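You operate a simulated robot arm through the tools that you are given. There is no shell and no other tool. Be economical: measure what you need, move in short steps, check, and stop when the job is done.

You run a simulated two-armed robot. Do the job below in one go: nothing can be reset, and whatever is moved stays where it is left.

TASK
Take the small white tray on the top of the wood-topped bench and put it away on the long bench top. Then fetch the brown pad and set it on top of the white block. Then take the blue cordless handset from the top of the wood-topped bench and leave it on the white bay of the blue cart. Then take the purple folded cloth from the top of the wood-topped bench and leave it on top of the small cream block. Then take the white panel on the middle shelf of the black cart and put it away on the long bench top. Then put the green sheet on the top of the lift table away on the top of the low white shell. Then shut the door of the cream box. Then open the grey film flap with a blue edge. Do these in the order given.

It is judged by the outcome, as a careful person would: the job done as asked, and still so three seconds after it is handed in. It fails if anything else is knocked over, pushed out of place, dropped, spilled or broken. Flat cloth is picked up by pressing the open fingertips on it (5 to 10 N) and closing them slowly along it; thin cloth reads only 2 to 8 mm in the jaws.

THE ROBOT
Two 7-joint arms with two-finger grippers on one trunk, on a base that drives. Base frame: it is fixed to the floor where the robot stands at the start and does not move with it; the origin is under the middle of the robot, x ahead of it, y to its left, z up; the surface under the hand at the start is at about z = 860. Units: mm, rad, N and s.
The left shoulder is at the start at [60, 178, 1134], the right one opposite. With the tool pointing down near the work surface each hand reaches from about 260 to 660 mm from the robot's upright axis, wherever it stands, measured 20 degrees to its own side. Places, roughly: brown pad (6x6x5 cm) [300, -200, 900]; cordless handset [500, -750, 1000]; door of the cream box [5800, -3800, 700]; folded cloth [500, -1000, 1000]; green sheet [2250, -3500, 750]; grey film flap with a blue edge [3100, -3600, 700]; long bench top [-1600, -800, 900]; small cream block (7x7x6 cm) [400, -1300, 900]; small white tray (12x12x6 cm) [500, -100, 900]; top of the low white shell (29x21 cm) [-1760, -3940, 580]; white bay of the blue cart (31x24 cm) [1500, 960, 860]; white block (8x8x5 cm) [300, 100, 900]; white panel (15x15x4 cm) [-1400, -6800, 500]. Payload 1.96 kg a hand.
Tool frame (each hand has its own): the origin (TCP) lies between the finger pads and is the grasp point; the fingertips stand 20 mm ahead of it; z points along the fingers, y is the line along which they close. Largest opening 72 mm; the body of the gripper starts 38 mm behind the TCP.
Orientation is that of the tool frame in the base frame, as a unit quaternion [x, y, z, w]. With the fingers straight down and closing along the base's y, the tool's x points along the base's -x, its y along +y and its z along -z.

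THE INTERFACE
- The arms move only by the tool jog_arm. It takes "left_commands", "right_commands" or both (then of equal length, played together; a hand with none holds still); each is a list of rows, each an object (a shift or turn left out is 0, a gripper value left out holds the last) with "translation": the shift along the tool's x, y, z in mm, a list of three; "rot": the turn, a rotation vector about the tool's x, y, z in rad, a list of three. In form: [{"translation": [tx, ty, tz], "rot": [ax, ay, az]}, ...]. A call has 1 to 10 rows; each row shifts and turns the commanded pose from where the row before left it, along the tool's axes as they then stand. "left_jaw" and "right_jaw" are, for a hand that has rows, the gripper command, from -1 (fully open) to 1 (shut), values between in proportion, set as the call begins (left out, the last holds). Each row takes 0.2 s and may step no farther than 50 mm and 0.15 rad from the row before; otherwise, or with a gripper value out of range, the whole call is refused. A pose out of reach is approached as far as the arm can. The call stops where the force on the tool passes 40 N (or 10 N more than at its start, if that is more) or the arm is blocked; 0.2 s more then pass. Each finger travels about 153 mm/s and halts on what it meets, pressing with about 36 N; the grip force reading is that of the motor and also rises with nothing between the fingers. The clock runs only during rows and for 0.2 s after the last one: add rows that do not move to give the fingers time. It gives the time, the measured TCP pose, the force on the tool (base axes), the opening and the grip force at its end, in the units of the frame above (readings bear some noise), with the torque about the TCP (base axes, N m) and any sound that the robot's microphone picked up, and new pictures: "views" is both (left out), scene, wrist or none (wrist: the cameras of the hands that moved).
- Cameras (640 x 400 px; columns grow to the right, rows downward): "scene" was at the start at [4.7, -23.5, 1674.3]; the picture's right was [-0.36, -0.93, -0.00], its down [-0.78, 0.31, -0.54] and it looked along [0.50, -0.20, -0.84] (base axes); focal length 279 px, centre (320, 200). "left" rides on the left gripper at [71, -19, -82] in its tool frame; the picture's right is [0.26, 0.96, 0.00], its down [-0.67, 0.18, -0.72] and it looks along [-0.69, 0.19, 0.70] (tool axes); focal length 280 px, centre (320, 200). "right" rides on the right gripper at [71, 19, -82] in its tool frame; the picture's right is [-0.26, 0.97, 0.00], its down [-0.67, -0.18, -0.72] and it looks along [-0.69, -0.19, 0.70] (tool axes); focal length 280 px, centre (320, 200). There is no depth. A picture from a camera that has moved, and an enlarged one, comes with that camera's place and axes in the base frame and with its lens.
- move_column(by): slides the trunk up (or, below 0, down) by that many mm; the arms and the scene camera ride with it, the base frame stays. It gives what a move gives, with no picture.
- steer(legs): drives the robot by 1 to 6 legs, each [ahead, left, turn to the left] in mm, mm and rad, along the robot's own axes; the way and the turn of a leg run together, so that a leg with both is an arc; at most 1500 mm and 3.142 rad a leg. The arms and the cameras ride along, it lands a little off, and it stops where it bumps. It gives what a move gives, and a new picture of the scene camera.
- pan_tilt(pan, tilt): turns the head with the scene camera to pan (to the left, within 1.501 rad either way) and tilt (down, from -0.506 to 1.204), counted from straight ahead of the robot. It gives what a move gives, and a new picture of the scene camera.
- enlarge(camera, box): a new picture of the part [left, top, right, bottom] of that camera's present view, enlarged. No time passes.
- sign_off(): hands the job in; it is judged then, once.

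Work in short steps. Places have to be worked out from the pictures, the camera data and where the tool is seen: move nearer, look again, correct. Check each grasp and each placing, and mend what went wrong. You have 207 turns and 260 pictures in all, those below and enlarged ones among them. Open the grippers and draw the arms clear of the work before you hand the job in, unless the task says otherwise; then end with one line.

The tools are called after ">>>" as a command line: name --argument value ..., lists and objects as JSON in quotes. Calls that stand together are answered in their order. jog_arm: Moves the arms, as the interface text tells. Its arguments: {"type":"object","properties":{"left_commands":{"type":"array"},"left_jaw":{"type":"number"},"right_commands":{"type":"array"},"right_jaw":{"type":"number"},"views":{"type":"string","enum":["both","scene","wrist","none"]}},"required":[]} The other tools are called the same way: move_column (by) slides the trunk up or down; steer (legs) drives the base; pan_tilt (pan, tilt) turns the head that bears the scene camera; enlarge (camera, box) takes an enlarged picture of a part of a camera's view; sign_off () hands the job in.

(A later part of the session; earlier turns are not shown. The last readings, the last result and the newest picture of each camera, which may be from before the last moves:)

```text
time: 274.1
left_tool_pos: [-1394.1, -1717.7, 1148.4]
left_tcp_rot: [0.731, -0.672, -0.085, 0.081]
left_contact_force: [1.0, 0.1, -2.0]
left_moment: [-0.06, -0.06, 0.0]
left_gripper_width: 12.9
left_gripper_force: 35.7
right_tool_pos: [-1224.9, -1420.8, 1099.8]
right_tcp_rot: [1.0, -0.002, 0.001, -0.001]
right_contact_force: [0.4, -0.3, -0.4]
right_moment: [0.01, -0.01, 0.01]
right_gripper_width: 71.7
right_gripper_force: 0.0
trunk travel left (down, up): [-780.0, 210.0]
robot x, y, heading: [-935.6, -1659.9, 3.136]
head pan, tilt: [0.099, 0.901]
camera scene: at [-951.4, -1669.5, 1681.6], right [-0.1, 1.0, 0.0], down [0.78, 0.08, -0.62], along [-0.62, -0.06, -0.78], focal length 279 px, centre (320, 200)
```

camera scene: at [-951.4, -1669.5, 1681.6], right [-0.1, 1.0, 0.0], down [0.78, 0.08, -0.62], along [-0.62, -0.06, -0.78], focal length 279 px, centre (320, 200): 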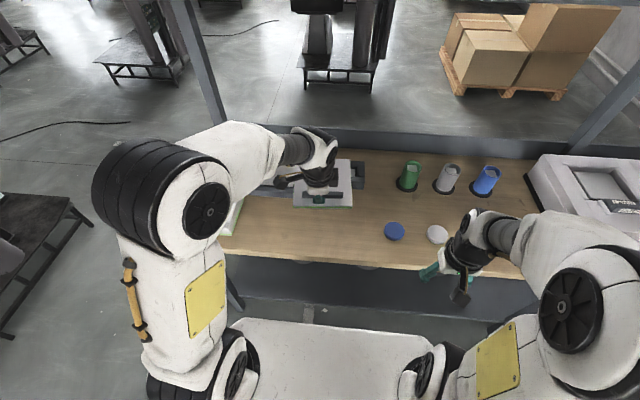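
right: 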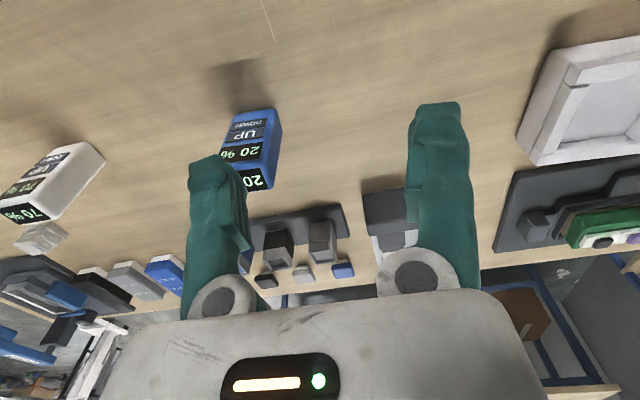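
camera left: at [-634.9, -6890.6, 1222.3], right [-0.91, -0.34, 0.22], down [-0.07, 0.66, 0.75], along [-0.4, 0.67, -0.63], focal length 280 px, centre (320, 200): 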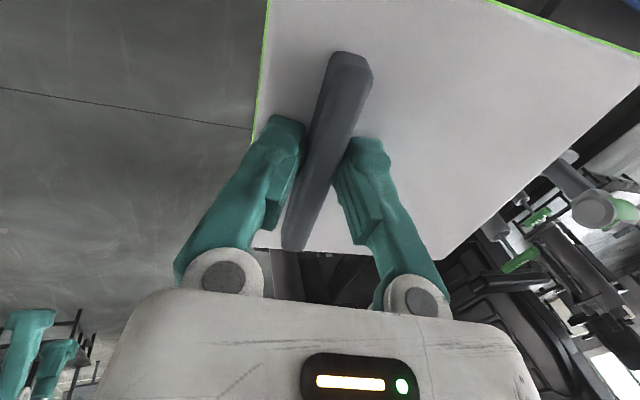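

Shift to (-1412,-1700) and lower toward the bench, staying 25 mm above.

>>> jog_arm --left_commands '[{"translation": [-17, 19, 0]}, {"translation": [0, -10, 41]}, {"translation": [0, -10, 41]}, {"translation": [0, -10, 41]}, {"translation": [0, -10, 41]}, {"translation": [0, -8, 34]}, {}]'

```text
time: 275.7
left_tool_pos: [-1412.0, -1699.6, 950.1]
left_tcp_rot: [0.731, -0.672, -0.084, 0.081]
left_contact_force: [-0.4, 0.2, -1.6]
left_moment: [-0.02, -0.08, -0.01]
left_gripper_width: 13.1
left_gripper_force: 35.9
right_tool_pos: [-1223.8, -1419.7, 1100.4]
right_tcp_rot: [1.0, -0.002, 0.0, 0.0]
right_contact_force: [-0.6, -0.5, 0.3]
right_moment: [-0.03, -0.03, 0.01]
right_gripper_width: 72.0
right_gripper_force: 0.0
trunk travel left (down, up): [-780.0, 210.0]
robot x, y, heading: [-935.6, -1663.8, 3.134]
head pan, tilt: [0.099, 0.901]
camera scene: at [-950.8, -1669.5, 1681.6], right [-0.1, 1.0, 0.0], down [0.78, 0.08, -0.62], along [-0.62, -0.06, -0.78], focal length 279 px, centre (320, 200)
camera left: at [-1370.0, -1768.7, 1023.5], right [-0.91, -0.34, 0.22], down [-0.07, 0.66, 0.75], along [-0.4, 0.67, -0.63], focal length 280 px, centre (320, 200)
```

scene: 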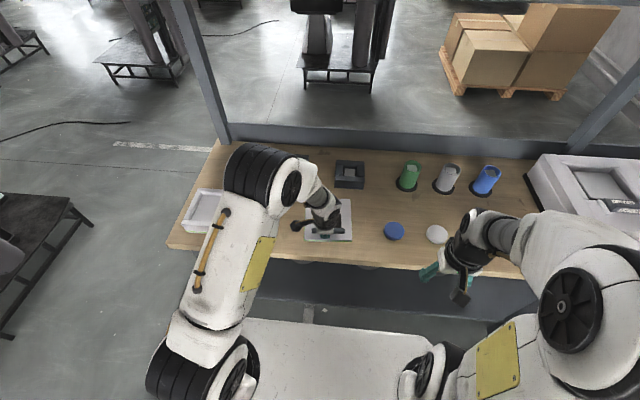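
left: 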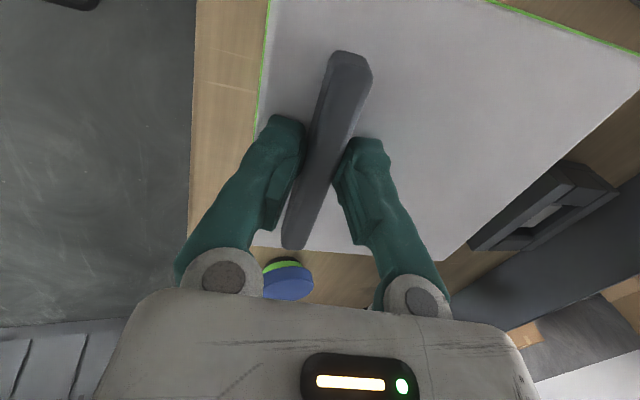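

Clear all round. Creep down to contact.

>>> jog_arm --left_commands '[{"translation": [0, -5, 20]}, {"translation": [0, -2, 8]}, {"translation": [0, -1, 4]}, {"translation": [0, -1, 4]}, {"translation": [0, -1, 3]}, {"translation": [0, -1, 3]}, {"translation": [0, 0, 2]}, {"translation": [0, 0, 2]}, {}]' --views "wrist"

```text
time: 277.7
left_tool_pos: [-1415.3, -1699.4, 905.4]
left_tcp_rot: [0.731, -0.672, -0.086, 0.082]
left_contact_force: [-7.9, -2.7, 21.4]
left_moment: [0.12, -0.1, 0.1]
left_gripper_width: 12.9
left_gripper_force: 35.7
right_tool_pos: [-1223.4, -1421.5, 1098.7]
right_tcp_rot: [1.0, -0.002, 0.0, 0.0]
right_contact_force: [0.1, -0.1, -0.5]
right_moment: [-0.01, 0.01, 0.02]
right_gripper_width: 71.9
right_gripper_force: 0.1
trunk travel left (down, up): [-780.0, 210.0]
robot x, y, heading: [-936.3, -1662.8, 3.138]
head pan, tilt: [0.099, 0.901]
camera left: at [-1370.7, -1767.6, 977.4], right [-0.91, -0.34, 0.22], down [-0.06, 0.66, 0.75], along [-0.4, 0.67, -0.62], focal length 280 px, centre (320, 200)
```

left: 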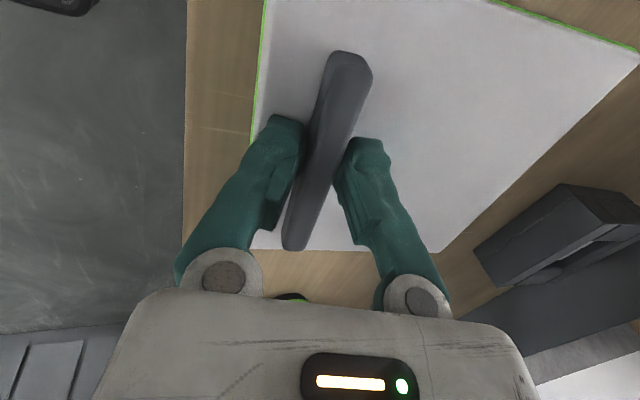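

Rests on the bench. Open to ~25 mm and lift away along the tool axis.

>>> jog_arm --left_commands '[{}, {}, {"translation": [0, 0, -8]}, {"translation": [0, 5, -30]}, {"translation": [0, 5, -40]}, {"translation": [0, 5, -40]}, {"translation": [0, -20, -40]}, {"translation": [0, -30, -30]}]' --left_jaw 0.3

```text
time: 279.5
left_tool_pos: [-1334.2, -1694.6, 1079.3]
left_tcp_rot: [0.731, -0.673, -0.084, 0.082]
left_contact_force: [-0.5, -0.3, -0.2]
left_moment: [-0.02, 0.05, -0.07]
left_gripper_width: 25.3
left_gripper_force: 0.1
right_tool_pos: [-1222.4, -1420.5, 1100.4]
right_tcp_rot: [1.0, -0.001, 0.0, 0.0]
right_contact_force: [-0.9, 0.3, -0.1]
right_moment: [0.02, -0.01, 0.01]
right_gripper_width: 72.0
right_gripper_force: 0.0
trunk travel left (down, up): [-780.0, 210.0]
robot x, y, heading: [-939.6, -1666.5, 3.139]
head pan, tilt: [0.099, 0.901]
camera scene: at [-948.7, -1669.3, 1681.5], right [-0.1, 1.0, 0.0], down [0.78, 0.08, -0.62], along [-0.62, -0.06, -0.78], focal length 279 px, centre (320, 200)
camera left: at [-1290.5, -1763.4, 1151.6], right [-0.91, -0.34, 0.22], down [-0.06, 0.66, 0.75], along [-0.4, 0.67, -0.63], focal length 280 px, centre (320, 200)
```

scene: 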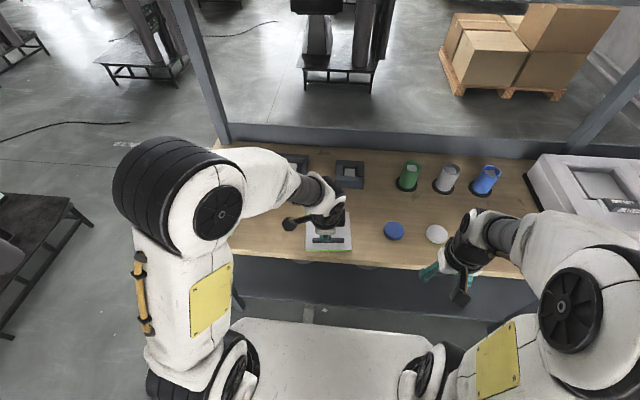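
left: 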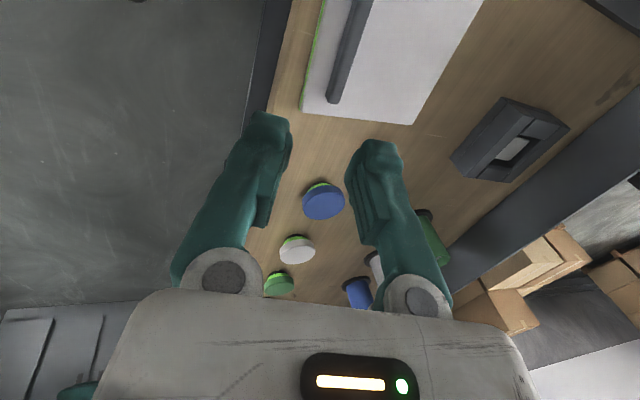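

Panel is put away. Back off and straighten the left wrist.

>>> steer --legs '[[-300, 0, 0]]'

>>> jog_arm --left_commands '[{"rot": [0.12, 0, 0]}, {"rot": [0.12, 0, 0]}, {"rot": [0, 0, -0.15]}, {"rot": [0, 0, -0.15]}, {"rot": [0, 0, -0.15]}, {"rot": [0, 0, -0.15]}, {"rot": [0, 0, -0.15]}, {"rot": [0, 0, -0.15]}, {"rot": [0, 0, -0.15]}, {"rot": [0, 0, -0.15]}]' --left_jaw -1 --views "none"

>>> jog_arm --left_commands '[{"rot": [0, 0, -0.15]}, {"rot": [0, 0, -0.15]}, {"translation": [0, 30, 0]}, {"translation": [0, 30, 0]}, {}]' --views "none"

>>> steer --legs '[[0, 0, 3.1416], [0, -290, 0]]'

```text
time: 281.6
left_tool_pos: [-1034.4, -1695.5, 1077.8]
left_tcp_rot: [0.732, -0.671, -0.085, 0.081]
left_contact_force: [-0.2, -1.3, 0.3]
left_moment: [-0.01, 0.01, -0.01]
left_gripper_width: 25.3
left_gripper_force: 0.0
right_tool_pos: [-923.8, -1421.5, 1099.4]
right_tcp_rot: [1.0, 0.001, 0.0, 0.0]
right_contact_force: [0.4, -0.5, 0.0]
right_moment: [-0.01, 0.0, -0.01]
right_gripper_width: 72.1
right_gripper_force: 0.0
trunk travel left (down, up): [-780.0, 210.0]
robot x, y, heading: [-633.3, -1660.0, -3.141]
head pan, tilt: [0.099, 0.901]
camera scene: at [-650.6, -1669.9, 1681.5], right [-0.1, 1.0, 0.0], down [0.78, 0.08, -0.62], along [-0.62, -0.06, -0.78], focal length 279 px, centre (320, 200)
```

scene: 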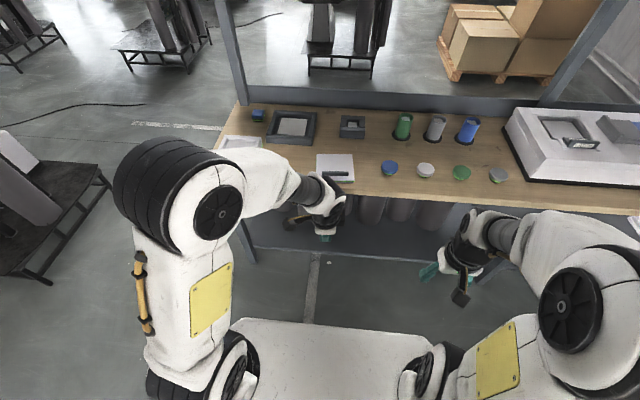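

```text
time: 283.8
left_tool_pos: [-1034.6, -1696.6, 1077.9]
left_tcp_rot: [0.99, -0.141, 0.001, -0.008]
left_contact_force: [-0.3, 0.3, -0.2]
left_moment: [0.04, 0.0, -0.02]
left_gripper_width: 72.0
left_gripper_force: 0.1
right_tool_pos: [-924.0, -1422.3, 1099.4]
right_tcp_rot: [1.0, -0.001, 0.001, 0.0]
right_contact_force: [0.6, -0.3, -0.1]
right_moment: [0.01, -0.03, -0.01]
right_gripper_width: 72.1
right_gripper_force: 0.0
trunk travel left (down, up): [-780.0, 210.0]
robot x, y, heading: [-633.6, -1665.5, -3.142]
head pan, tilt: [0.099, 0.901]
```

```text
time: 285.0
left_tool_pos: [-1034.4, -1756.2, 1076.4]
left_tcp_rot: [1.0, 0.007, 0.001, -0.007]
left_contact_force: [-0.4, 0.1, 0.6]
left_moment: [-0.02, 0.02, 0.0]
left_gripper_width: 72.0
left_gripper_force: 0.1
right_tool_pos: [-923.9, -1421.0, 1098.3]
right_tcp_rot: [1.0, 0.0, 0.0, 0.0]
right_contact_force: [0.3, -0.4, -0.7]
right_moment: [-0.02, 0.01, 0.0]
right_gripper_width: 72.0
right_gripper_force: 0.1
trunk travel left (down, up): [-780.0, 210.0]
robot x, y, heading: [-634.4, -1669.1, 3.139]
head pan, tilt: [0.099, 0.901]
```

```text
refused: 3.1416 is not a number from -3.14159 to 3.14159
```

Turn around, then drive along y≈-1960 toward the lift table.

>>> steer --legs '[[0, 0, 3.141], [0, -290, 0], [1450, 0, 0], [1450, 0, 0], [0, 0, -1.571]]'

>>> pan_tilt --pan 0 --tilt 0.5

```text
time: 311.7
left_tool_pos: [2351.6, -2428.1, 1076.1]
left_tcp_rot: [0.71, 0.704, -0.005, -0.007]
left_contact_force: [0.7, 0.6, -0.5]
left_moment: [0.01, 0.0, -0.02]
left_gripper_width: 72.3
left_gripper_force: 0.0
right_tool_pos: [2017.7, -2309.8, 1099.1]
right_tcp_rot: [0.714, 0.7, -0.001, 0.001]
right_contact_force: [0.6, -0.2, 0.1]
right_moment: [0.0, 0.02, 0.01]
right_gripper_width: 72.0
right_gripper_force: 0.1
trunk travel left (down, up): [-780.0, 210.0]
robot x, y, heading: [2264.4, -2022.5, -1.592]
head pan, tilt: [0.099, 0.901]
camera scene: at [2273.4, -2038.9, 1681.5], right [-1.0, -0.08, 0.0], down [-0.06, 0.78, -0.62], along [0.05, -0.62, -0.78], focal length 279 px, centre (320, 200)
```

scene: 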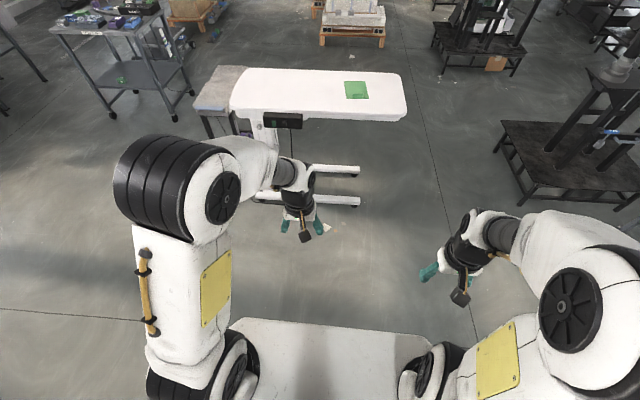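

```text
time: 312.6
left_tool_pos: [2349.9, -2426.4, 1076.9]
left_tcp_rot: [0.71, 0.704, -0.004, -0.007]
left_contact_force: [0.1, 0.0, 0.8]
left_moment: [0.02, -0.02, 0.02]
left_gripper_width: 72.4
left_gripper_force: 0.0
right_tool_pos: [2018.0, -2310.0, 1098.9]
right_tcp_rot: [0.715, 0.699, 0.0, 0.0]
right_contact_force: [1.2, -0.9, -0.1]
right_moment: [-0.02, -0.04, 0.01]
right_gripper_width: 72.1
right_gripper_force: 0.1
trunk travel left (down, up): [-780.0, 210.0]
robot x, y, heading: [2265.3, -2028.2, -1.59]
head pan, tilt: [0.0, 0.499]
camera scene: at [2265.6, -2054.6, 1715.3], right [-1.0, 0.02, 0.0], down [0.01, 0.48, -0.88], along [-0.02, -0.88, -0.48], focal length 279 px, centre (320, 200)
```

scene: 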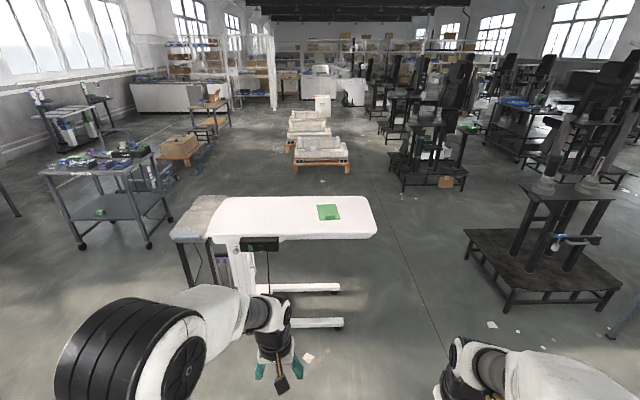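

Sheet is near (2180,-3660), ~300 mm in from the table's -x end (x≈1868). I'll approach from that end, facing +x.

>>> steer --legs '[[0, -680, 0.02], [1450, 0, 0], [180, 0, 0], [0, 0, 1.571]]'

>>> pan_tilt --pan 0 --tilt 0.8

```text
time: 328.1
left_tool_pos: [1993.4, -3579.5, 1077.0]
left_tcp_rot: [-0.002, 1.0, -0.008, -0.002]
left_contact_force: [-0.3, 0.2, 0.0]
left_moment: [0.05, -0.02, -0.01]
left_gripper_width: 72.0
left_gripper_force: 0.0
right_tool_pos: [1879.3, -3912.9, 1100.2]
right_tcp_rot: [0.004, 1.0, 0.0, 0.0]
right_contact_force: [0.4, -0.1, 0.6]
right_moment: [0.01, 0.04, 0.01]
right_gripper_width: 72.0
right_gripper_force: 0.0
trunk travel left (down, up): [-780.0, 210.0]
robot x, y, heading: [1590.7, -3666.3, -0.008]
head pan, tilt: [0.0, 0.499]
camera scene: at [1623.0, -3665.6, 1715.4], right [-0.01, -1.0, 0.0], down [-0.48, 0.0, -0.88], along [0.88, -0.01, -0.48], focal length 279 px, centre (320, 200)
```

scene: 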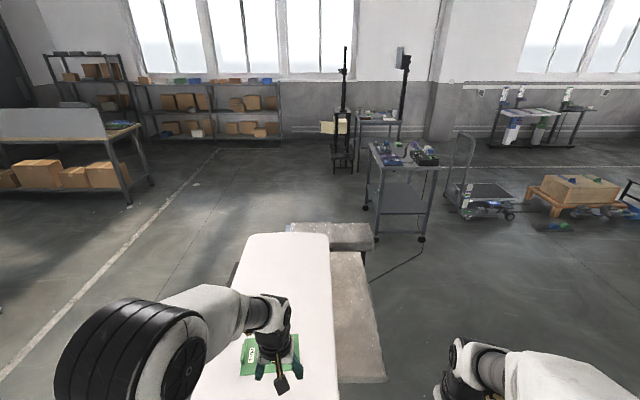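

```text
time: 328.9
left_tool_pos: [1992.1, -3579.1, 1076.3]
left_tcp_rot: [-0.003, 1.0, -0.008, -0.002]
left_contact_force: [0.1, -0.4, -0.5]
left_moment: [-0.01, 0.01, -0.03]
left_gripper_width: 72.1
left_gripper_force: 0.0
right_tool_pos: [1880.0, -3912.4, 1098.4]
right_tcp_rot: [0.006, 1.0, 0.0, 0.0]
right_contact_force: [-0.1, 0.2, 0.8]
right_moment: [-0.01, 0.04, -0.02]
right_gripper_width: 72.3
right_gripper_force: 0.1
trunk travel left (down, up): [-780.0, 210.0]
robot x, y, heading: [1590.8, -3663.7, -0.011]
head pan, tilt: [0.0, 0.799]
camera scene: at [1612.8, -3665.5, 1689.5], right [-0.01, -1.0, 0.0], down [-0.72, 0.01, -0.7], along [0.7, -0.01, -0.72], focal length 279 px, centre (320, 200)
```

scene: 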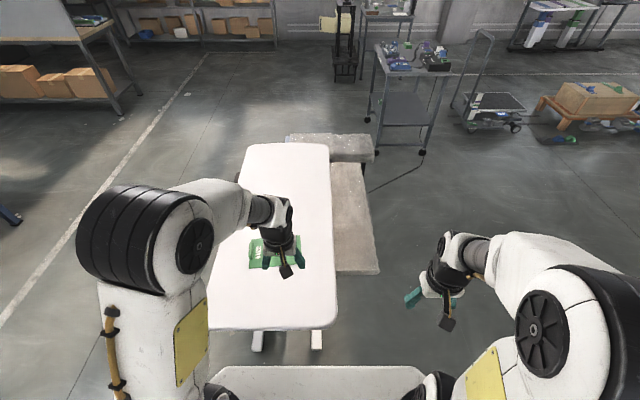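

Sheet at ≈(2240,-3496), table end x≈1940. Shift left 110, ahead 100, lower the trunk 110, and move the hand aside to look.

>>> steer --legs '[[100, 110, 0.01]]'

>>> move_column --by -110

>>> enlarge --camera "left" --box '[0, 0, 640, 400]'

>>> enlarge --camera "scene" --box '[230, 220, 350, 300]'

```text
time: 330.3
left_tool_pos: [2092.9, -3464.8, 1076.4]
left_tcp_rot: [-0.008, 1.0, -0.007, -0.001]
left_contact_force: [0.3, -0.3, 0.0]
left_moment: [0.0, 0.02, -0.01]
left_gripper_width: 72.0
left_gripper_force: 0.0
right_tool_pos: [1982.8, -3799.5, 1098.9]
right_tcp_rot: [-0.001, 1.0, 0.001, 0.001]
right_contact_force: [-1.0, -0.1, 0.1]
right_moment: [-0.01, -0.02, 0.02]
right_gripper_width: 72.0
right_gripper_force: 0.1
trunk travel left (down, up): [-780.0, 210.0]
robot x, y, heading: [1693.2, -3559.4, 0.007]
head pan, tilt: [0.0, 0.799]
camera scene: at [1712.1, -3556.6, 1689.5], right [0.0, -1.0, 0.0], down [-0.72, 0.0, -0.7], along [0.7, 0.0, -0.72], focal length 279 px, centre (320, 200)
```

scene: 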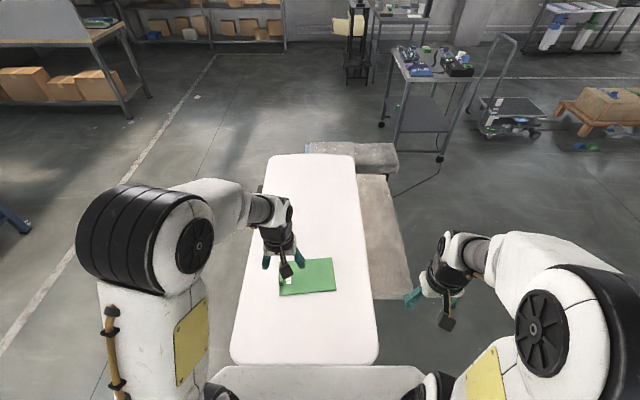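

```text
time: 331.7
left_tool_pos: [2091.6, -3463.4, 967.2]
left_tcp_rot: [-0.007, 1.0, -0.008, 0.0]
left_contact_force: [-0.3, 0.1, 0.3]
left_moment: [0.0, -0.05, -0.05]
left_gripper_width: 71.9
left_gripper_force: 0.0
right_tool_pos: [1982.7, -3798.6, 989.4]
right_tcp_rot: [-0.001, 1.0, 0.0, 0.0]
right_contact_force: [-0.6, 0.0, -0.4]
right_moment: [-0.03, 0.02, 0.01]
right_gripper_width: 72.0
right_gripper_force: 0.1
trunk travel left (down, up): [-670.0, 320.0]
robot x, y, heading: [1696.1, -3558.5, 0.001]
head pan, tilt: [0.0, 0.799]
```

```text
1.00 times, centred on (320, 200) of left (not enlarged: the box is as wide or as high as the picture)
camera zoom: at [2021.8, -3483.5, 1048.1], right [-0.28, 0.96, -0.01], down [0.67, 0.2, 0.71], along [0.68, 0.19, -0.7], focal length 280 px, centre (320, 200)
```

zoom: 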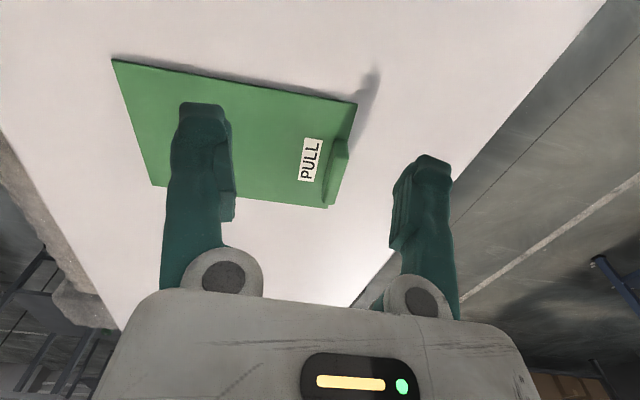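

```text
5.00 times, centred on (290, 260) of scene
camera zoom: at [1713.0, -3555.4, 1579.5], right [0.0, -1.0, 0.0], down [-0.72, 0.0, -0.7], along [0.7, 0.0, -0.72], focal length 1396 px, centre (470, -100)
```

zoom: 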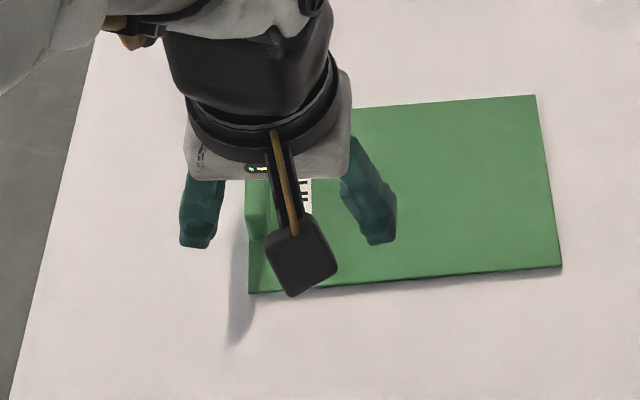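

There's a raised ridge along the sheet's left edge by the "PULL" label. Zoom in on it.

>>> enlarge --camera "left" --box '[270, 80, 390, 220]'

```text
2.86 times, centred on (330, 150) of left
camera zoom: at [2021.8, -3483.5, 1048.1], right [-0.28, 0.96, -0.01], down [0.67, 0.2, 0.71], along [0.68, 0.19, -0.7], focal length 801 px, centre (291, 343)
```

zoom: 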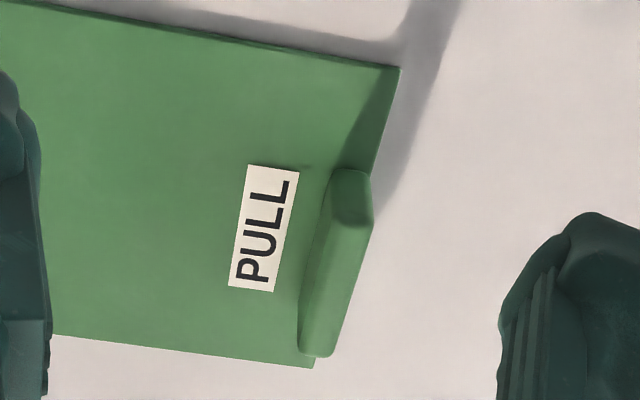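

Ridge centre ≈(2240,-3402), yaw +8°. Hover above with the left hand.

>>> jog_arm --left_commands '[{"rot": [0, 0, -0.125]}, {"translation": [-39.5, 10, 18]}, {"translation": [-39.5, 10, 18]}, {"translation": [-39.5, 10, 18]}, {"translation": [-39.5, 10, 18]}, {}]'

```text
time: 333.1
left_tool_pos: [2242.3, -3403.3, 893.5]
left_tcp_rot: [-0.07, 0.997, -0.007, -0.001]
left_contact_force: [0.3, 0.0, 0.1]
left_moment: [-0.01, 0.0, 0.01]
left_gripper_width: 72.1
left_gripper_force: 0.0
right_tool_pos: [1981.3, -3798.7, 988.7]
right_tcp_rot: [-0.001, 1.0, 0.0, 0.0]
right_contact_force: [0.4, 0.8, 0.3]
right_moment: [0.0, 0.03, 0.02]
right_gripper_width: 72.0
right_gripper_force: 0.1
trunk travel left (down, up): [-670.0, 320.0]
robot x, y, heading: [1692.8, -3557.2, 0.007]
head pan, tilt: [0.0, 0.799]
camera scene: at [1711.9, -3555.8, 1579.5], right [0.0, -1.0, 0.0], down [-0.72, 0.0, -0.7], along [0.7, 0.0, -0.72], focal length 279 px, centre (320, 200)
camera left: at [2175.2, -3431.4, 975.2], right [-0.4, 0.92, -0.01], down [0.64, 0.29, 0.71], along [0.66, 0.27, -0.7], focal length 280 px, centre (320, 200)
```

scene: 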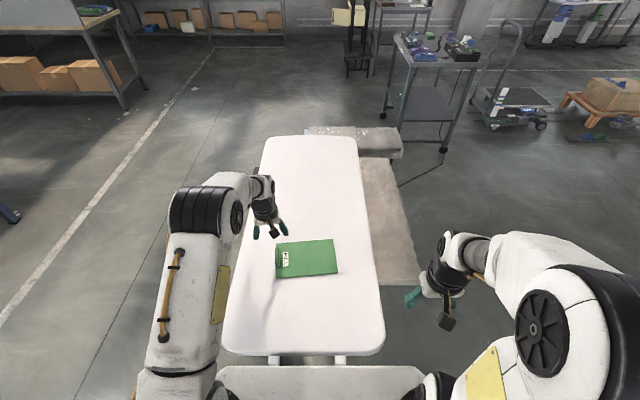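
left: 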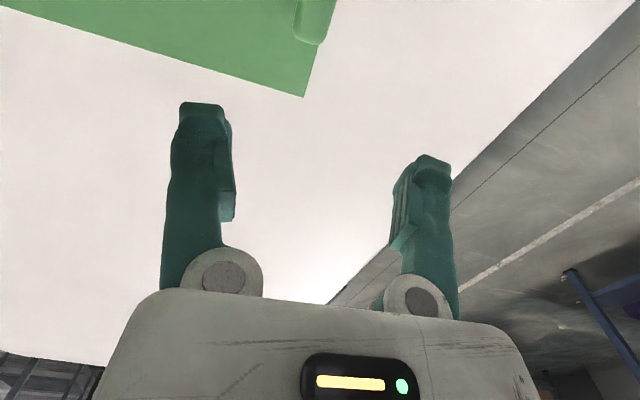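

Triangulation shows the table is actually at z≈842; the ridge is centred at ≈(2175,-3428). Rise and move back over it.

>>> jog_arm --left_commands '[{"translation": [10, 0, -40]}, {"translation": [30, -7, 0]}, {"translation": [30, -8, 0]}, {"rot": [0, 0, -0.04]}, {}]'

```text
time: 334.3
left_tool_pos: [2175.7, -3426.0, 934.1]
left_tcp_rot: [-0.091, 0.996, -0.007, -0.002]
left_contact_force: [-0.3, 0.5, 0.5]
left_moment: [0.01, -0.03, 0.01]
left_gripper_width: 72.0
left_gripper_force: 0.2
right_tool_pos: [1983.1, -3798.1, 988.6]
right_tcp_rot: [-0.001, 1.0, 0.0, 0.0]
right_contact_force: [-0.2, 0.5, 1.0]
right_moment: [-0.03, 0.02, -0.03]
right_gripper_width: 72.0
right_gripper_force: 0.0
trunk travel left (down, up): [-670.0, 320.0]
robot x, y, heading: [1697.8, -3554.7, 0.009]
head pan, tilt: [0.0, 0.799]
camera scene: at [1713.3, -3555.3, 1579.5], right [0.0, -1.0, 0.0], down [-0.72, 0.0, -0.7], along [0.7, 0.0, -0.72], focal length 279 px, centre (320, 200)
camera left: at [2109.4, -3457.3, 1015.8], right [-0.43, 0.9, -0.01], down [0.63, 0.31, 0.71], along [0.64, 0.3, -0.71], focal length 280 px, centre (320, 200)
```

scene: 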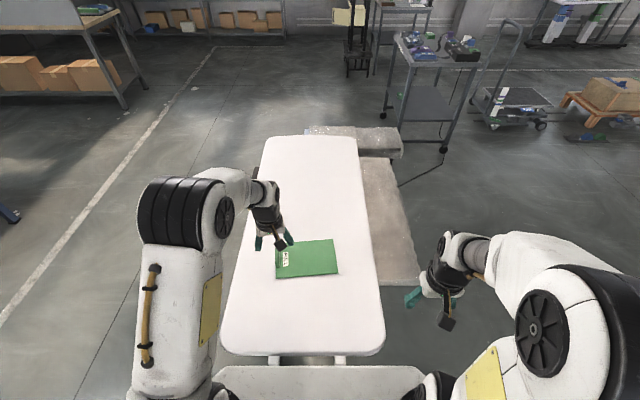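
left: 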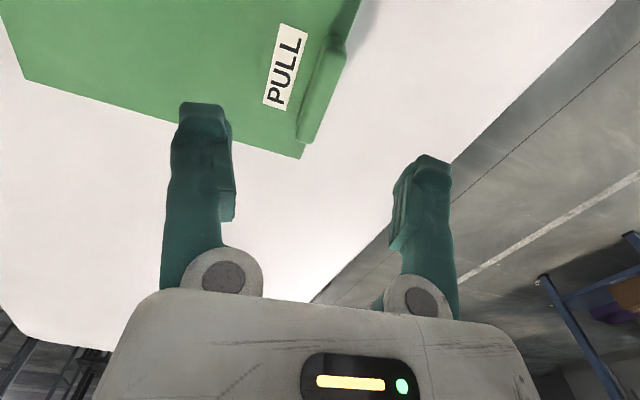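

Ridge centre now (2182,-3423), under the hand. Descend with stops on contact.

>>> jog_arm --left_commands '[{"translation": [-5, 2, 35]}, {"translation": [0, 0, 25]}, {"translation": [0, 0, 10]}, {}]'

```text
time: 335.3
left_tool_pos: [2179.3, -3425.9, 864.8]
left_tcp_rot: [-0.091, 0.996, -0.007, -0.002]
left_contact_force: [0.6, 0.0, -0.3]
left_moment: [-0.01, -0.02, -0.01]
left_gripper_width: 71.9
left_gripper_force: 0.1
right_tool_pos: [1983.5, -3797.7, 989.1]
right_tcp_rot: [-0.002, 1.0, 0.0, 0.0]
right_contact_force: [0.9, 0.9, 0.3]
right_moment: [0.01, -0.02, -0.01]
right_gripper_width: 72.0
right_gripper_force: 0.0
trunk travel left (down, up): [-670.0, 320.0]
robot x, y, heading: [1692.3, -3558.8, 0.006]
head pan, tilt: [0.0, 0.799]
camera scene: at [1713.4, -3555.3, 1579.5], right [0.0, -1.0, 0.0], down [-0.72, 0.0, -0.7], along [0.7, 0.0, -0.72], focal length 279 px, centre (320, 200)
camera left: at [2113.4, -3455.9, 945.0], right [-0.43, 0.9, -0.01], down [0.63, 0.31, 0.71], along [0.64, 0.3, -0.71], focal length 280 px, centre (320, 200)
```

scene: 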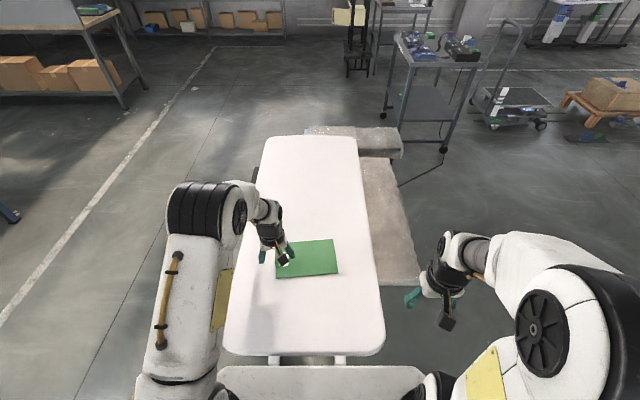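
left: 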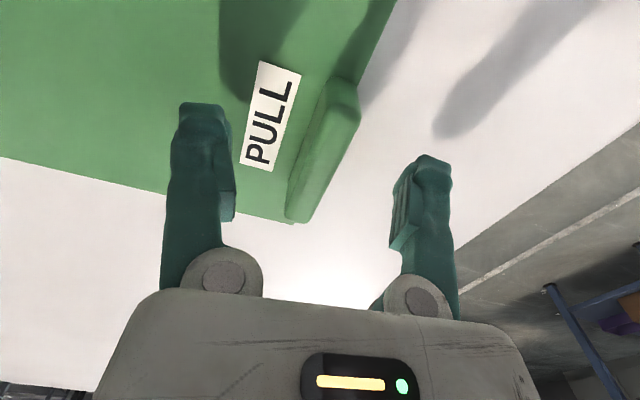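

The ridge is centred between the fingers. Go down a bit more until near the table.

>>> jog_arm --left_commands '[{"translation": [0, 0, 6]}, {"translation": [0, 0, 4]}, {"translation": [0, 0, 3]}, {"translation": [0, 0, 3]}, {}]' --views "wrist"

```text
time: 336.3
left_tool_pos: [2180.4, -3426.9, 853.6]
left_tcp_rot: [-0.091, 0.996, -0.009, 0.004]
left_contact_force: [-8.1, 1.9, 27.9]
left_moment: [-1.19, -0.09, -0.44]
left_gripper_width: 71.9
left_gripper_force: 0.1
right_tool_pos: [1981.2, -3798.7, 989.7]
right_tcp_rot: [-0.001, 1.0, 0.0, 0.001]
right_contact_force: [0.3, 0.0, 0.2]
right_moment: [-0.02, -0.03, 0.01]
right_gripper_width: 72.0
right_gripper_force: 0.0
trunk travel left (down, up): [-670.0, 320.0]
robot x, y, heading: [1690.4, -3558.9, 0.002]
head pan, tilt: [0.0, 0.799]
stopped in row 5 (left hand): the force on the tool passed its limit at 43 N (the readings are from after the stop); the commanded pose is now the measured one
camera left: at [2113.9, -3456.7, 933.8], right [-0.43, 0.9, -0.02], down [0.62, 0.31, 0.72], along [0.65, 0.3, -0.7], focal length 280 px, centre (320, 200)
```

left: 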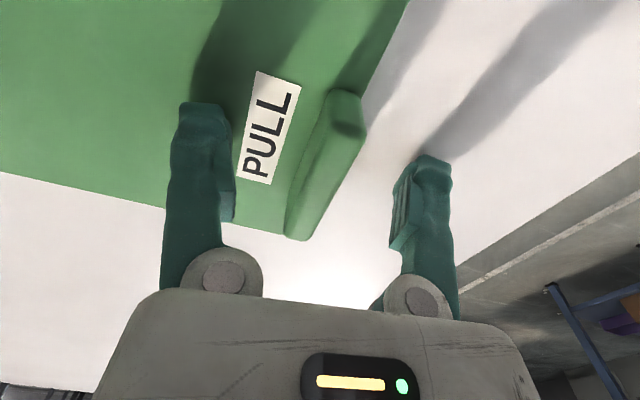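

The right fingertip touched the sheet (z≈833). Raise 3 mm and close on the ridge.

>>> jog_arm --left_commands '[{"translation": [0, 0, -4]}, {}, {}, {}, {}]' --left_jaw 1 --views "wrist"

```text
time: 337.5
left_tool_pos: [2181.2, -3425.4, 855.4]
left_tcp_rot: [-0.09, 0.996, -0.008, 0.003]
left_contact_force: [0.0, 8.5, 27.4]
left_moment: [0.11, -0.15, -0.13]
left_gripper_width: 11.2
left_gripper_force: 36.3
right_tool_pos: [1980.7, -3798.2, 990.4]
right_tcp_rot: [0.0, 1.0, 0.0, 0.001]
right_contact_force: [-0.3, -0.5, 0.2]
right_moment: [0.01, 0.01, -0.04]
right_gripper_width: 72.0
right_gripper_force: 0.1
trunk travel left (down, up): [-670.0, 320.0]
robot x, y, heading: [1692.1, -3555.2, 0.005]
head pan, tilt: [0.0, 0.799]
camera left: at [2114.2, -3455.7, 936.3], right [-0.43, 0.9, -0.02], down [0.62, 0.31, 0.71], along [0.65, 0.3, -0.7], focal length 280 px, centre (320, 200)
```

left: 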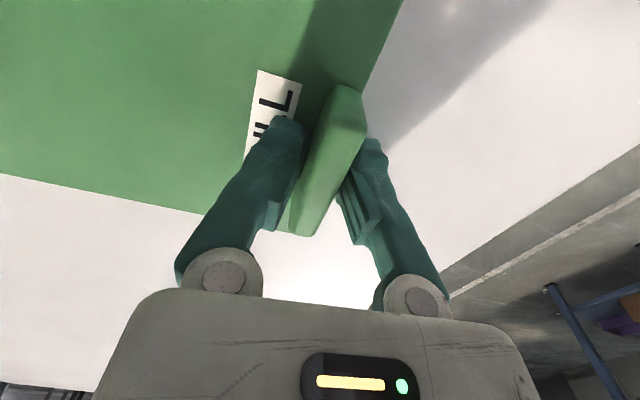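

Ridge gripped at 11 mm. Lift slowly.

>>> jog_arm --left_commands '[{"translation": [0, 0, -10]}, {"translation": [0, 0, -20]}, {"translation": [0, 0, -30]}, {"translation": [0, 0, -40]}, {}, {}]'

```text
time: 338.9
left_tool_pos: [2180.9, -3423.4, 954.4]
left_tcp_rot: [-0.091, 0.996, -0.008, 0.001]
left_contact_force: [-0.1, -0.6, -0.6]
left_moment: [0.02, 0.0, 0.01]
left_gripper_width: 11.1
left_gripper_force: 36.2
right_tool_pos: [1983.5, -3797.2, 990.2]
right_tcp_rot: [-0.001, 1.0, 0.0, 0.0]
right_contact_force: [0.3, -0.2, -0.8]
right_moment: [0.03, 0.0, 0.03]
right_gripper_width: 72.0
right_gripper_force: 0.0
trunk travel left (down, up): [-670.0, 320.0]
robot x, y, heading: [1695.8, -3558.7, 0.007]
head pan, tilt: [0.0, 0.799]
camera scene: at [1713.1, -3555.2, 1579.5], right [0.0, -1.0, 0.0], down [-0.72, 0.0, -0.7], along [0.7, 0.0, -0.72], focal length 279 px, centre (320, 200)
camera left: at [2114.9, -3454.4, 1035.8], right [-0.43, 0.9, -0.02], down [0.63, 0.31, 0.71], along [0.65, 0.3, -0.7], focal length 280 px, centre (320, 200)
```

scene: 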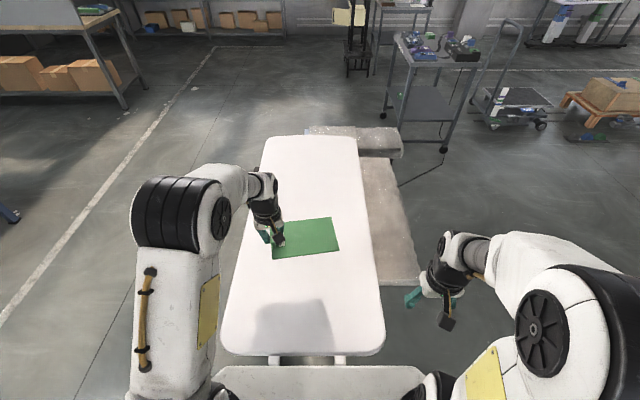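
left: 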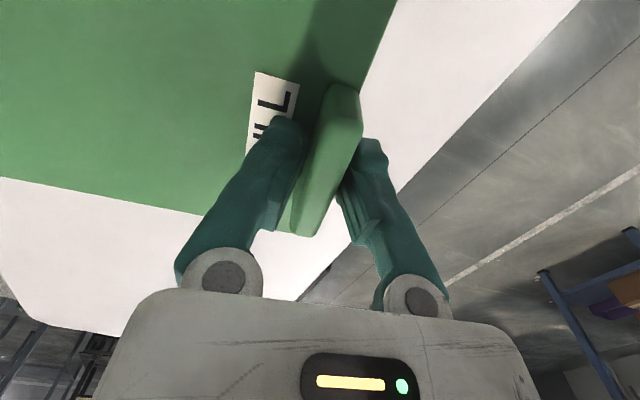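

The sheet is rigid and lifted level. Retract a little, then drive out and west toward the white shell.

>>> jog_arm --left_commands '[{"translation": [30, 0, -20]}, {"translation": [40, 0, -20]}, {"translation": [30, 0, -10]}, {}]' --views "none"

>>> steer --legs '[[-450, 0, 0], [0, 1480, 0], [-950, 0, 0], [-950, 0, 0], [0, 0, -3.141]]'

>>> pan_tilt --pan 0.6 --tilt 0.5

```text
time: 339.9
left_tool_pos: [2084.5, -3441.7, 1005.3]
left_tcp_rot: [-0.09, 0.996, -0.007, 0.001]
left_contact_force: [0.2, 0.0, -0.6]
left_moment: [0.03, -0.01, 0.03]
left_gripper_width: 11.3
left_gripper_force: 36.2
right_tool_pos: [1984.0, -3798.6, 989.2]
right_tcp_rot: [0.0, 1.0, 0.0, 0.0]
right_contact_force: [-0.7, 0.0, -1.2]
right_moment: [0.01, 0.02, 0.01]
right_gripper_width: 72.1
right_gripper_force: 0.0
trunk travel left (down, up): [-670.0, 320.0]
robot x, y, heading: [1691.5, -3559.9, 0.005]
head pan, tilt: [0.0, 0.799]
```

```text
time: 366.1
left_tool_pos: [-1043.1, -2183.5, 1004.6]
left_tcp_rot: [0.997, 0.081, 0.0, -0.007]
left_contact_force: [1.1, -1.0, -0.5]
left_moment: [-0.01, -0.03, -0.01]
left_gripper_width: 11.0
left_gripper_force: 36.6
right_tool_pos: [-935.2, -1827.1, 988.9]
right_tcp_rot: [1.0, -0.009, 0.0, 0.0]
right_contact_force: [-0.2, -0.3, -0.3]
right_moment: [0.02, -0.02, 0.04]
right_gripper_width: 72.1
right_gripper_force: 0.0
trunk travel left (down, up): [-670.0, 320.0]
robot x, y, heading: [-651.0, -2076.0, 3.122]
head pan, tilt: [0.0, 0.799]
camera scene: at [-670.8, -2072.3, 1579.5], right [0.02, 1.0, 0.0], down [0.72, -0.01, -0.7], along [-0.7, 0.01, -0.72], focal length 279 px, centre (320, 200)
```

scene: 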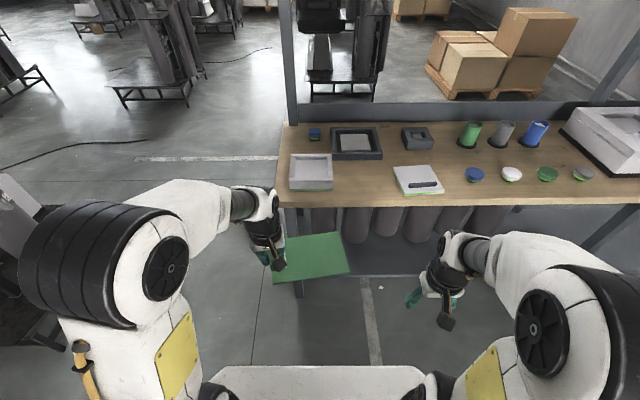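

```text
time: 367.1
left_tool_pos: [-1042.7, -2182.8, 1003.5]
left_tcp_rot: [0.997, 0.081, -0.002, -0.007]
left_contact_force: [-0.5, 0.6, -0.1]
left_moment: [-0.02, 0.0, 0.0]
left_gripper_width: 11.4
left_gripper_force: 36.2
right_tool_pos: [-935.4, -1827.1, 988.2]
right_tcp_rot: [1.0, -0.009, 0.0, 0.001]
right_contact_force: [0.1, 0.2, 0.0]
right_moment: [0.03, 0.0, 0.01]
right_gripper_width: 72.4
right_gripper_force: 0.1
trunk travel left (down, up): [-670.0, 320.0]
robot x, y, heading: [-650.1, -2074.5, 3.122]
head pan, tilt: [0.6, 0.499]
camera scene: at [-666.2, -2123.7, 1605.4], right [-0.55, 0.84, 0.0], down [0.4, 0.26, -0.88], along [-0.73, -0.48, -0.48], focal length 279 px, centre (320, 200)
```

scene: 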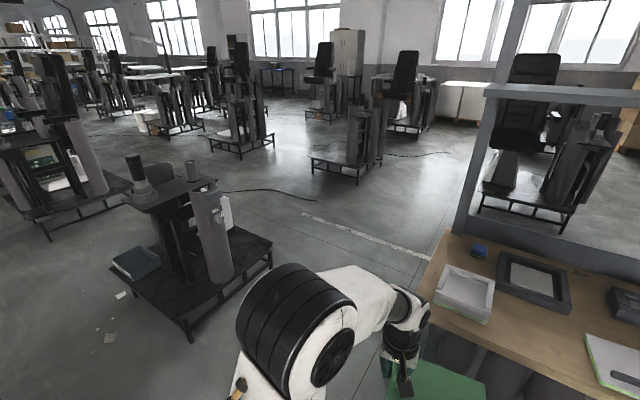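

The shell should be on the west part of this cart; drive round the north side to the west side, and look.

>>> steer --legs '[[0, 650, 0.02], [850, 0, 0], [850, 0, 0], [0, 0, 1.571]]'

>>> pan_tilt --pan 0.4 --tilt 0.6

```text
time: 382.8
left_tool_pos: [-2240.9, -3125.8, 1005.4]
left_tcp_rot: [0.633, 0.774, -0.007, -0.005]
left_contact_force: [-0.2, -0.4, -0.7]
left_moment: [0.0, -0.02, -0.02]
left_gripper_width: 11.2
left_gripper_force: 35.7
right_tool_pos: [-2601.2, -3029.7, 989.4]
right_tcp_rot: [0.7, 0.714, 0.0, 0.0]
right_contact_force: [0.1, 0.1, 0.2]
right_moment: [-0.01, -0.01, 0.0]
right_gripper_width: 71.8
right_gripper_force: 0.0
trunk travel left (down, up): [-670.0, 320.0]
robot x, y, heading: [-2363.8, -2736.9, -1.548]
head pan, tilt: [0.6, 0.499]
camera scene: at [-2312.4, -2748.4, 1605.4], right [-0.81, -0.58, 0.0], down [-0.28, 0.39, -0.88], along [0.51, -0.71, -0.48], focal length 279 px, centre (320, 200)
```

scene: 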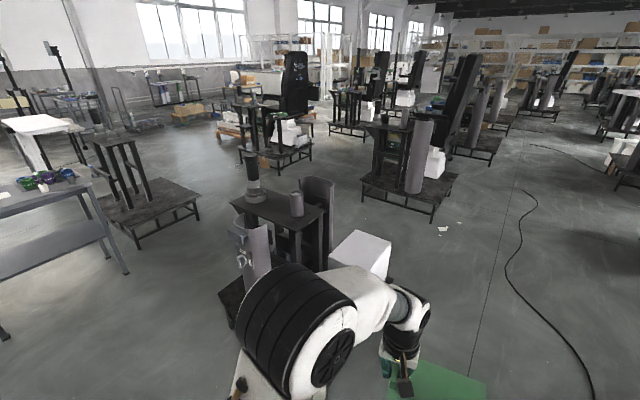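

```text
time: 383.5
left_tool_pos: [-2241.9, -3124.2, 1005.0]
left_tcp_rot: [0.633, 0.774, -0.008, -0.005]
left_contact_force: [0.1, 0.7, -0.3]
left_moment: [0.0, -0.01, 0.01]
left_gripper_width: 11.2
left_gripper_force: 36.2
right_tool_pos: [-2600.4, -3030.5, 988.2]
right_tcp_rot: [0.701, 0.713, 0.0, 0.0]
right_contact_force: [-0.3, 0.9, -0.5]
right_moment: [0.02, -0.01, 0.04]
right_gripper_width: 71.9
right_gripper_force: 0.0
trunk travel left (down, up): [-670.0, 320.0]
robot x, y, heading: [-2363.7, -2733.4, -1.554]
head pan, tilt: [0.4, 0.6]
camera scene: at [-2329.2, -2755.0, 1596.4], right [-0.91, -0.41, 0.0], down [-0.23, 0.52, -0.83], along [0.34, -0.75, -0.56], focal length 279 px, centre (320, 200)
```

scene: 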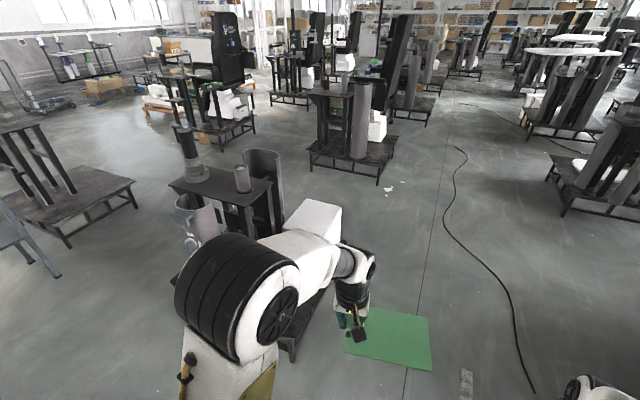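

White shell top found at ≈(-1751,-3956). Drive south alongside, then face it (+x).

>>> steer --legs '[[1246, -70, 0], [0, 0, 1.556]]'

>>> pan_tilt --pan 0 --tilt 0.75

```text
time: 393.6
left_tool_pos: [-2019.0, -3871.1, 1003.9]
left_tcp_rot: [-0.091, 0.996, -0.008, 0.002]
left_contact_force: [-0.5, -0.5, -1.0]
left_moment: [0.04, 0.03, -0.01]
left_gripper_width: 11.3
left_gripper_force: 35.9
right_tool_pos: [-2120.1, -4230.2, 989.0]
right_tcp_rot: [0.0, 1.0, -0.001, 0.0]
right_contact_force: [-0.5, -0.2, 0.3]
right_moment: [-0.01, 0.0, 0.02]
right_gripper_width: 72.0
right_gripper_force: 0.0
trunk travel left (down, up): [-670.0, 320.0]
robot x, y, heading: [-2411.3, -3989.5, -0.001]
head pan, tilt: [0.4, 0.6]
camera scene: at [-2389.4, -3951.8, 1596.3], right [0.39, -0.92, 0.0], down [-0.52, -0.22, -0.83], along [0.76, 0.32, -0.56], focal length 279 px, centre (320, 200)
```

scene: 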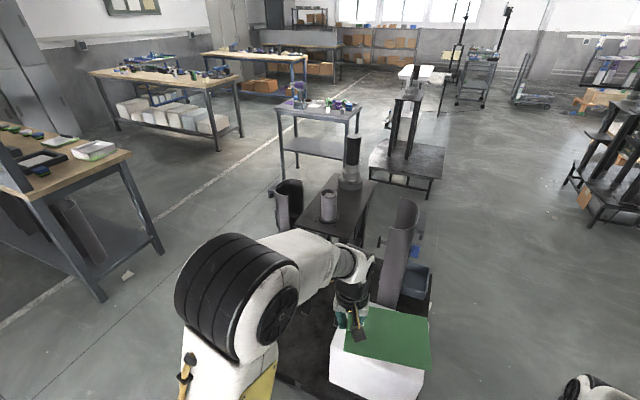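

```text
time: 394.5
left_tool_pos: [-2020.0, -3870.8, 1003.2]
left_tcp_rot: [-0.09, 0.996, -0.009, 0.002]
left_contact_force: [0.7, 0.0, -0.3]
left_moment: [0.02, 0.0, 0.0]
left_gripper_width: 11.2
left_gripper_force: 35.9
right_tool_pos: [-2119.8, -4229.8, 989.2]
right_tcp_rot: [-0.001, 1.0, 0.0, -0.001]
right_contact_force: [0.5, -0.6, -0.1]
right_moment: [0.01, 0.03, 0.01]
right_gripper_width: 71.9
right_gripper_force: 0.1
trunk travel left (down, up): [-670.0, 320.0]
robot x, y, heading: [-2408.3, -3985.3, 0.004]
head pan, tilt: [0.0, 0.75]
camera scene: at [-2387.9, -3986.1, 1583.5], right [0.0, -1.0, 0.0], down [-0.68, 0.0, -0.73], along [0.73, 0.0, -0.68], focal length 279 px, centre (320, 200)
```

scene: 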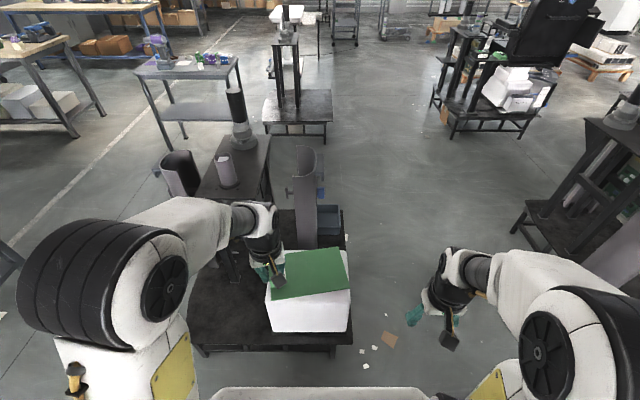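

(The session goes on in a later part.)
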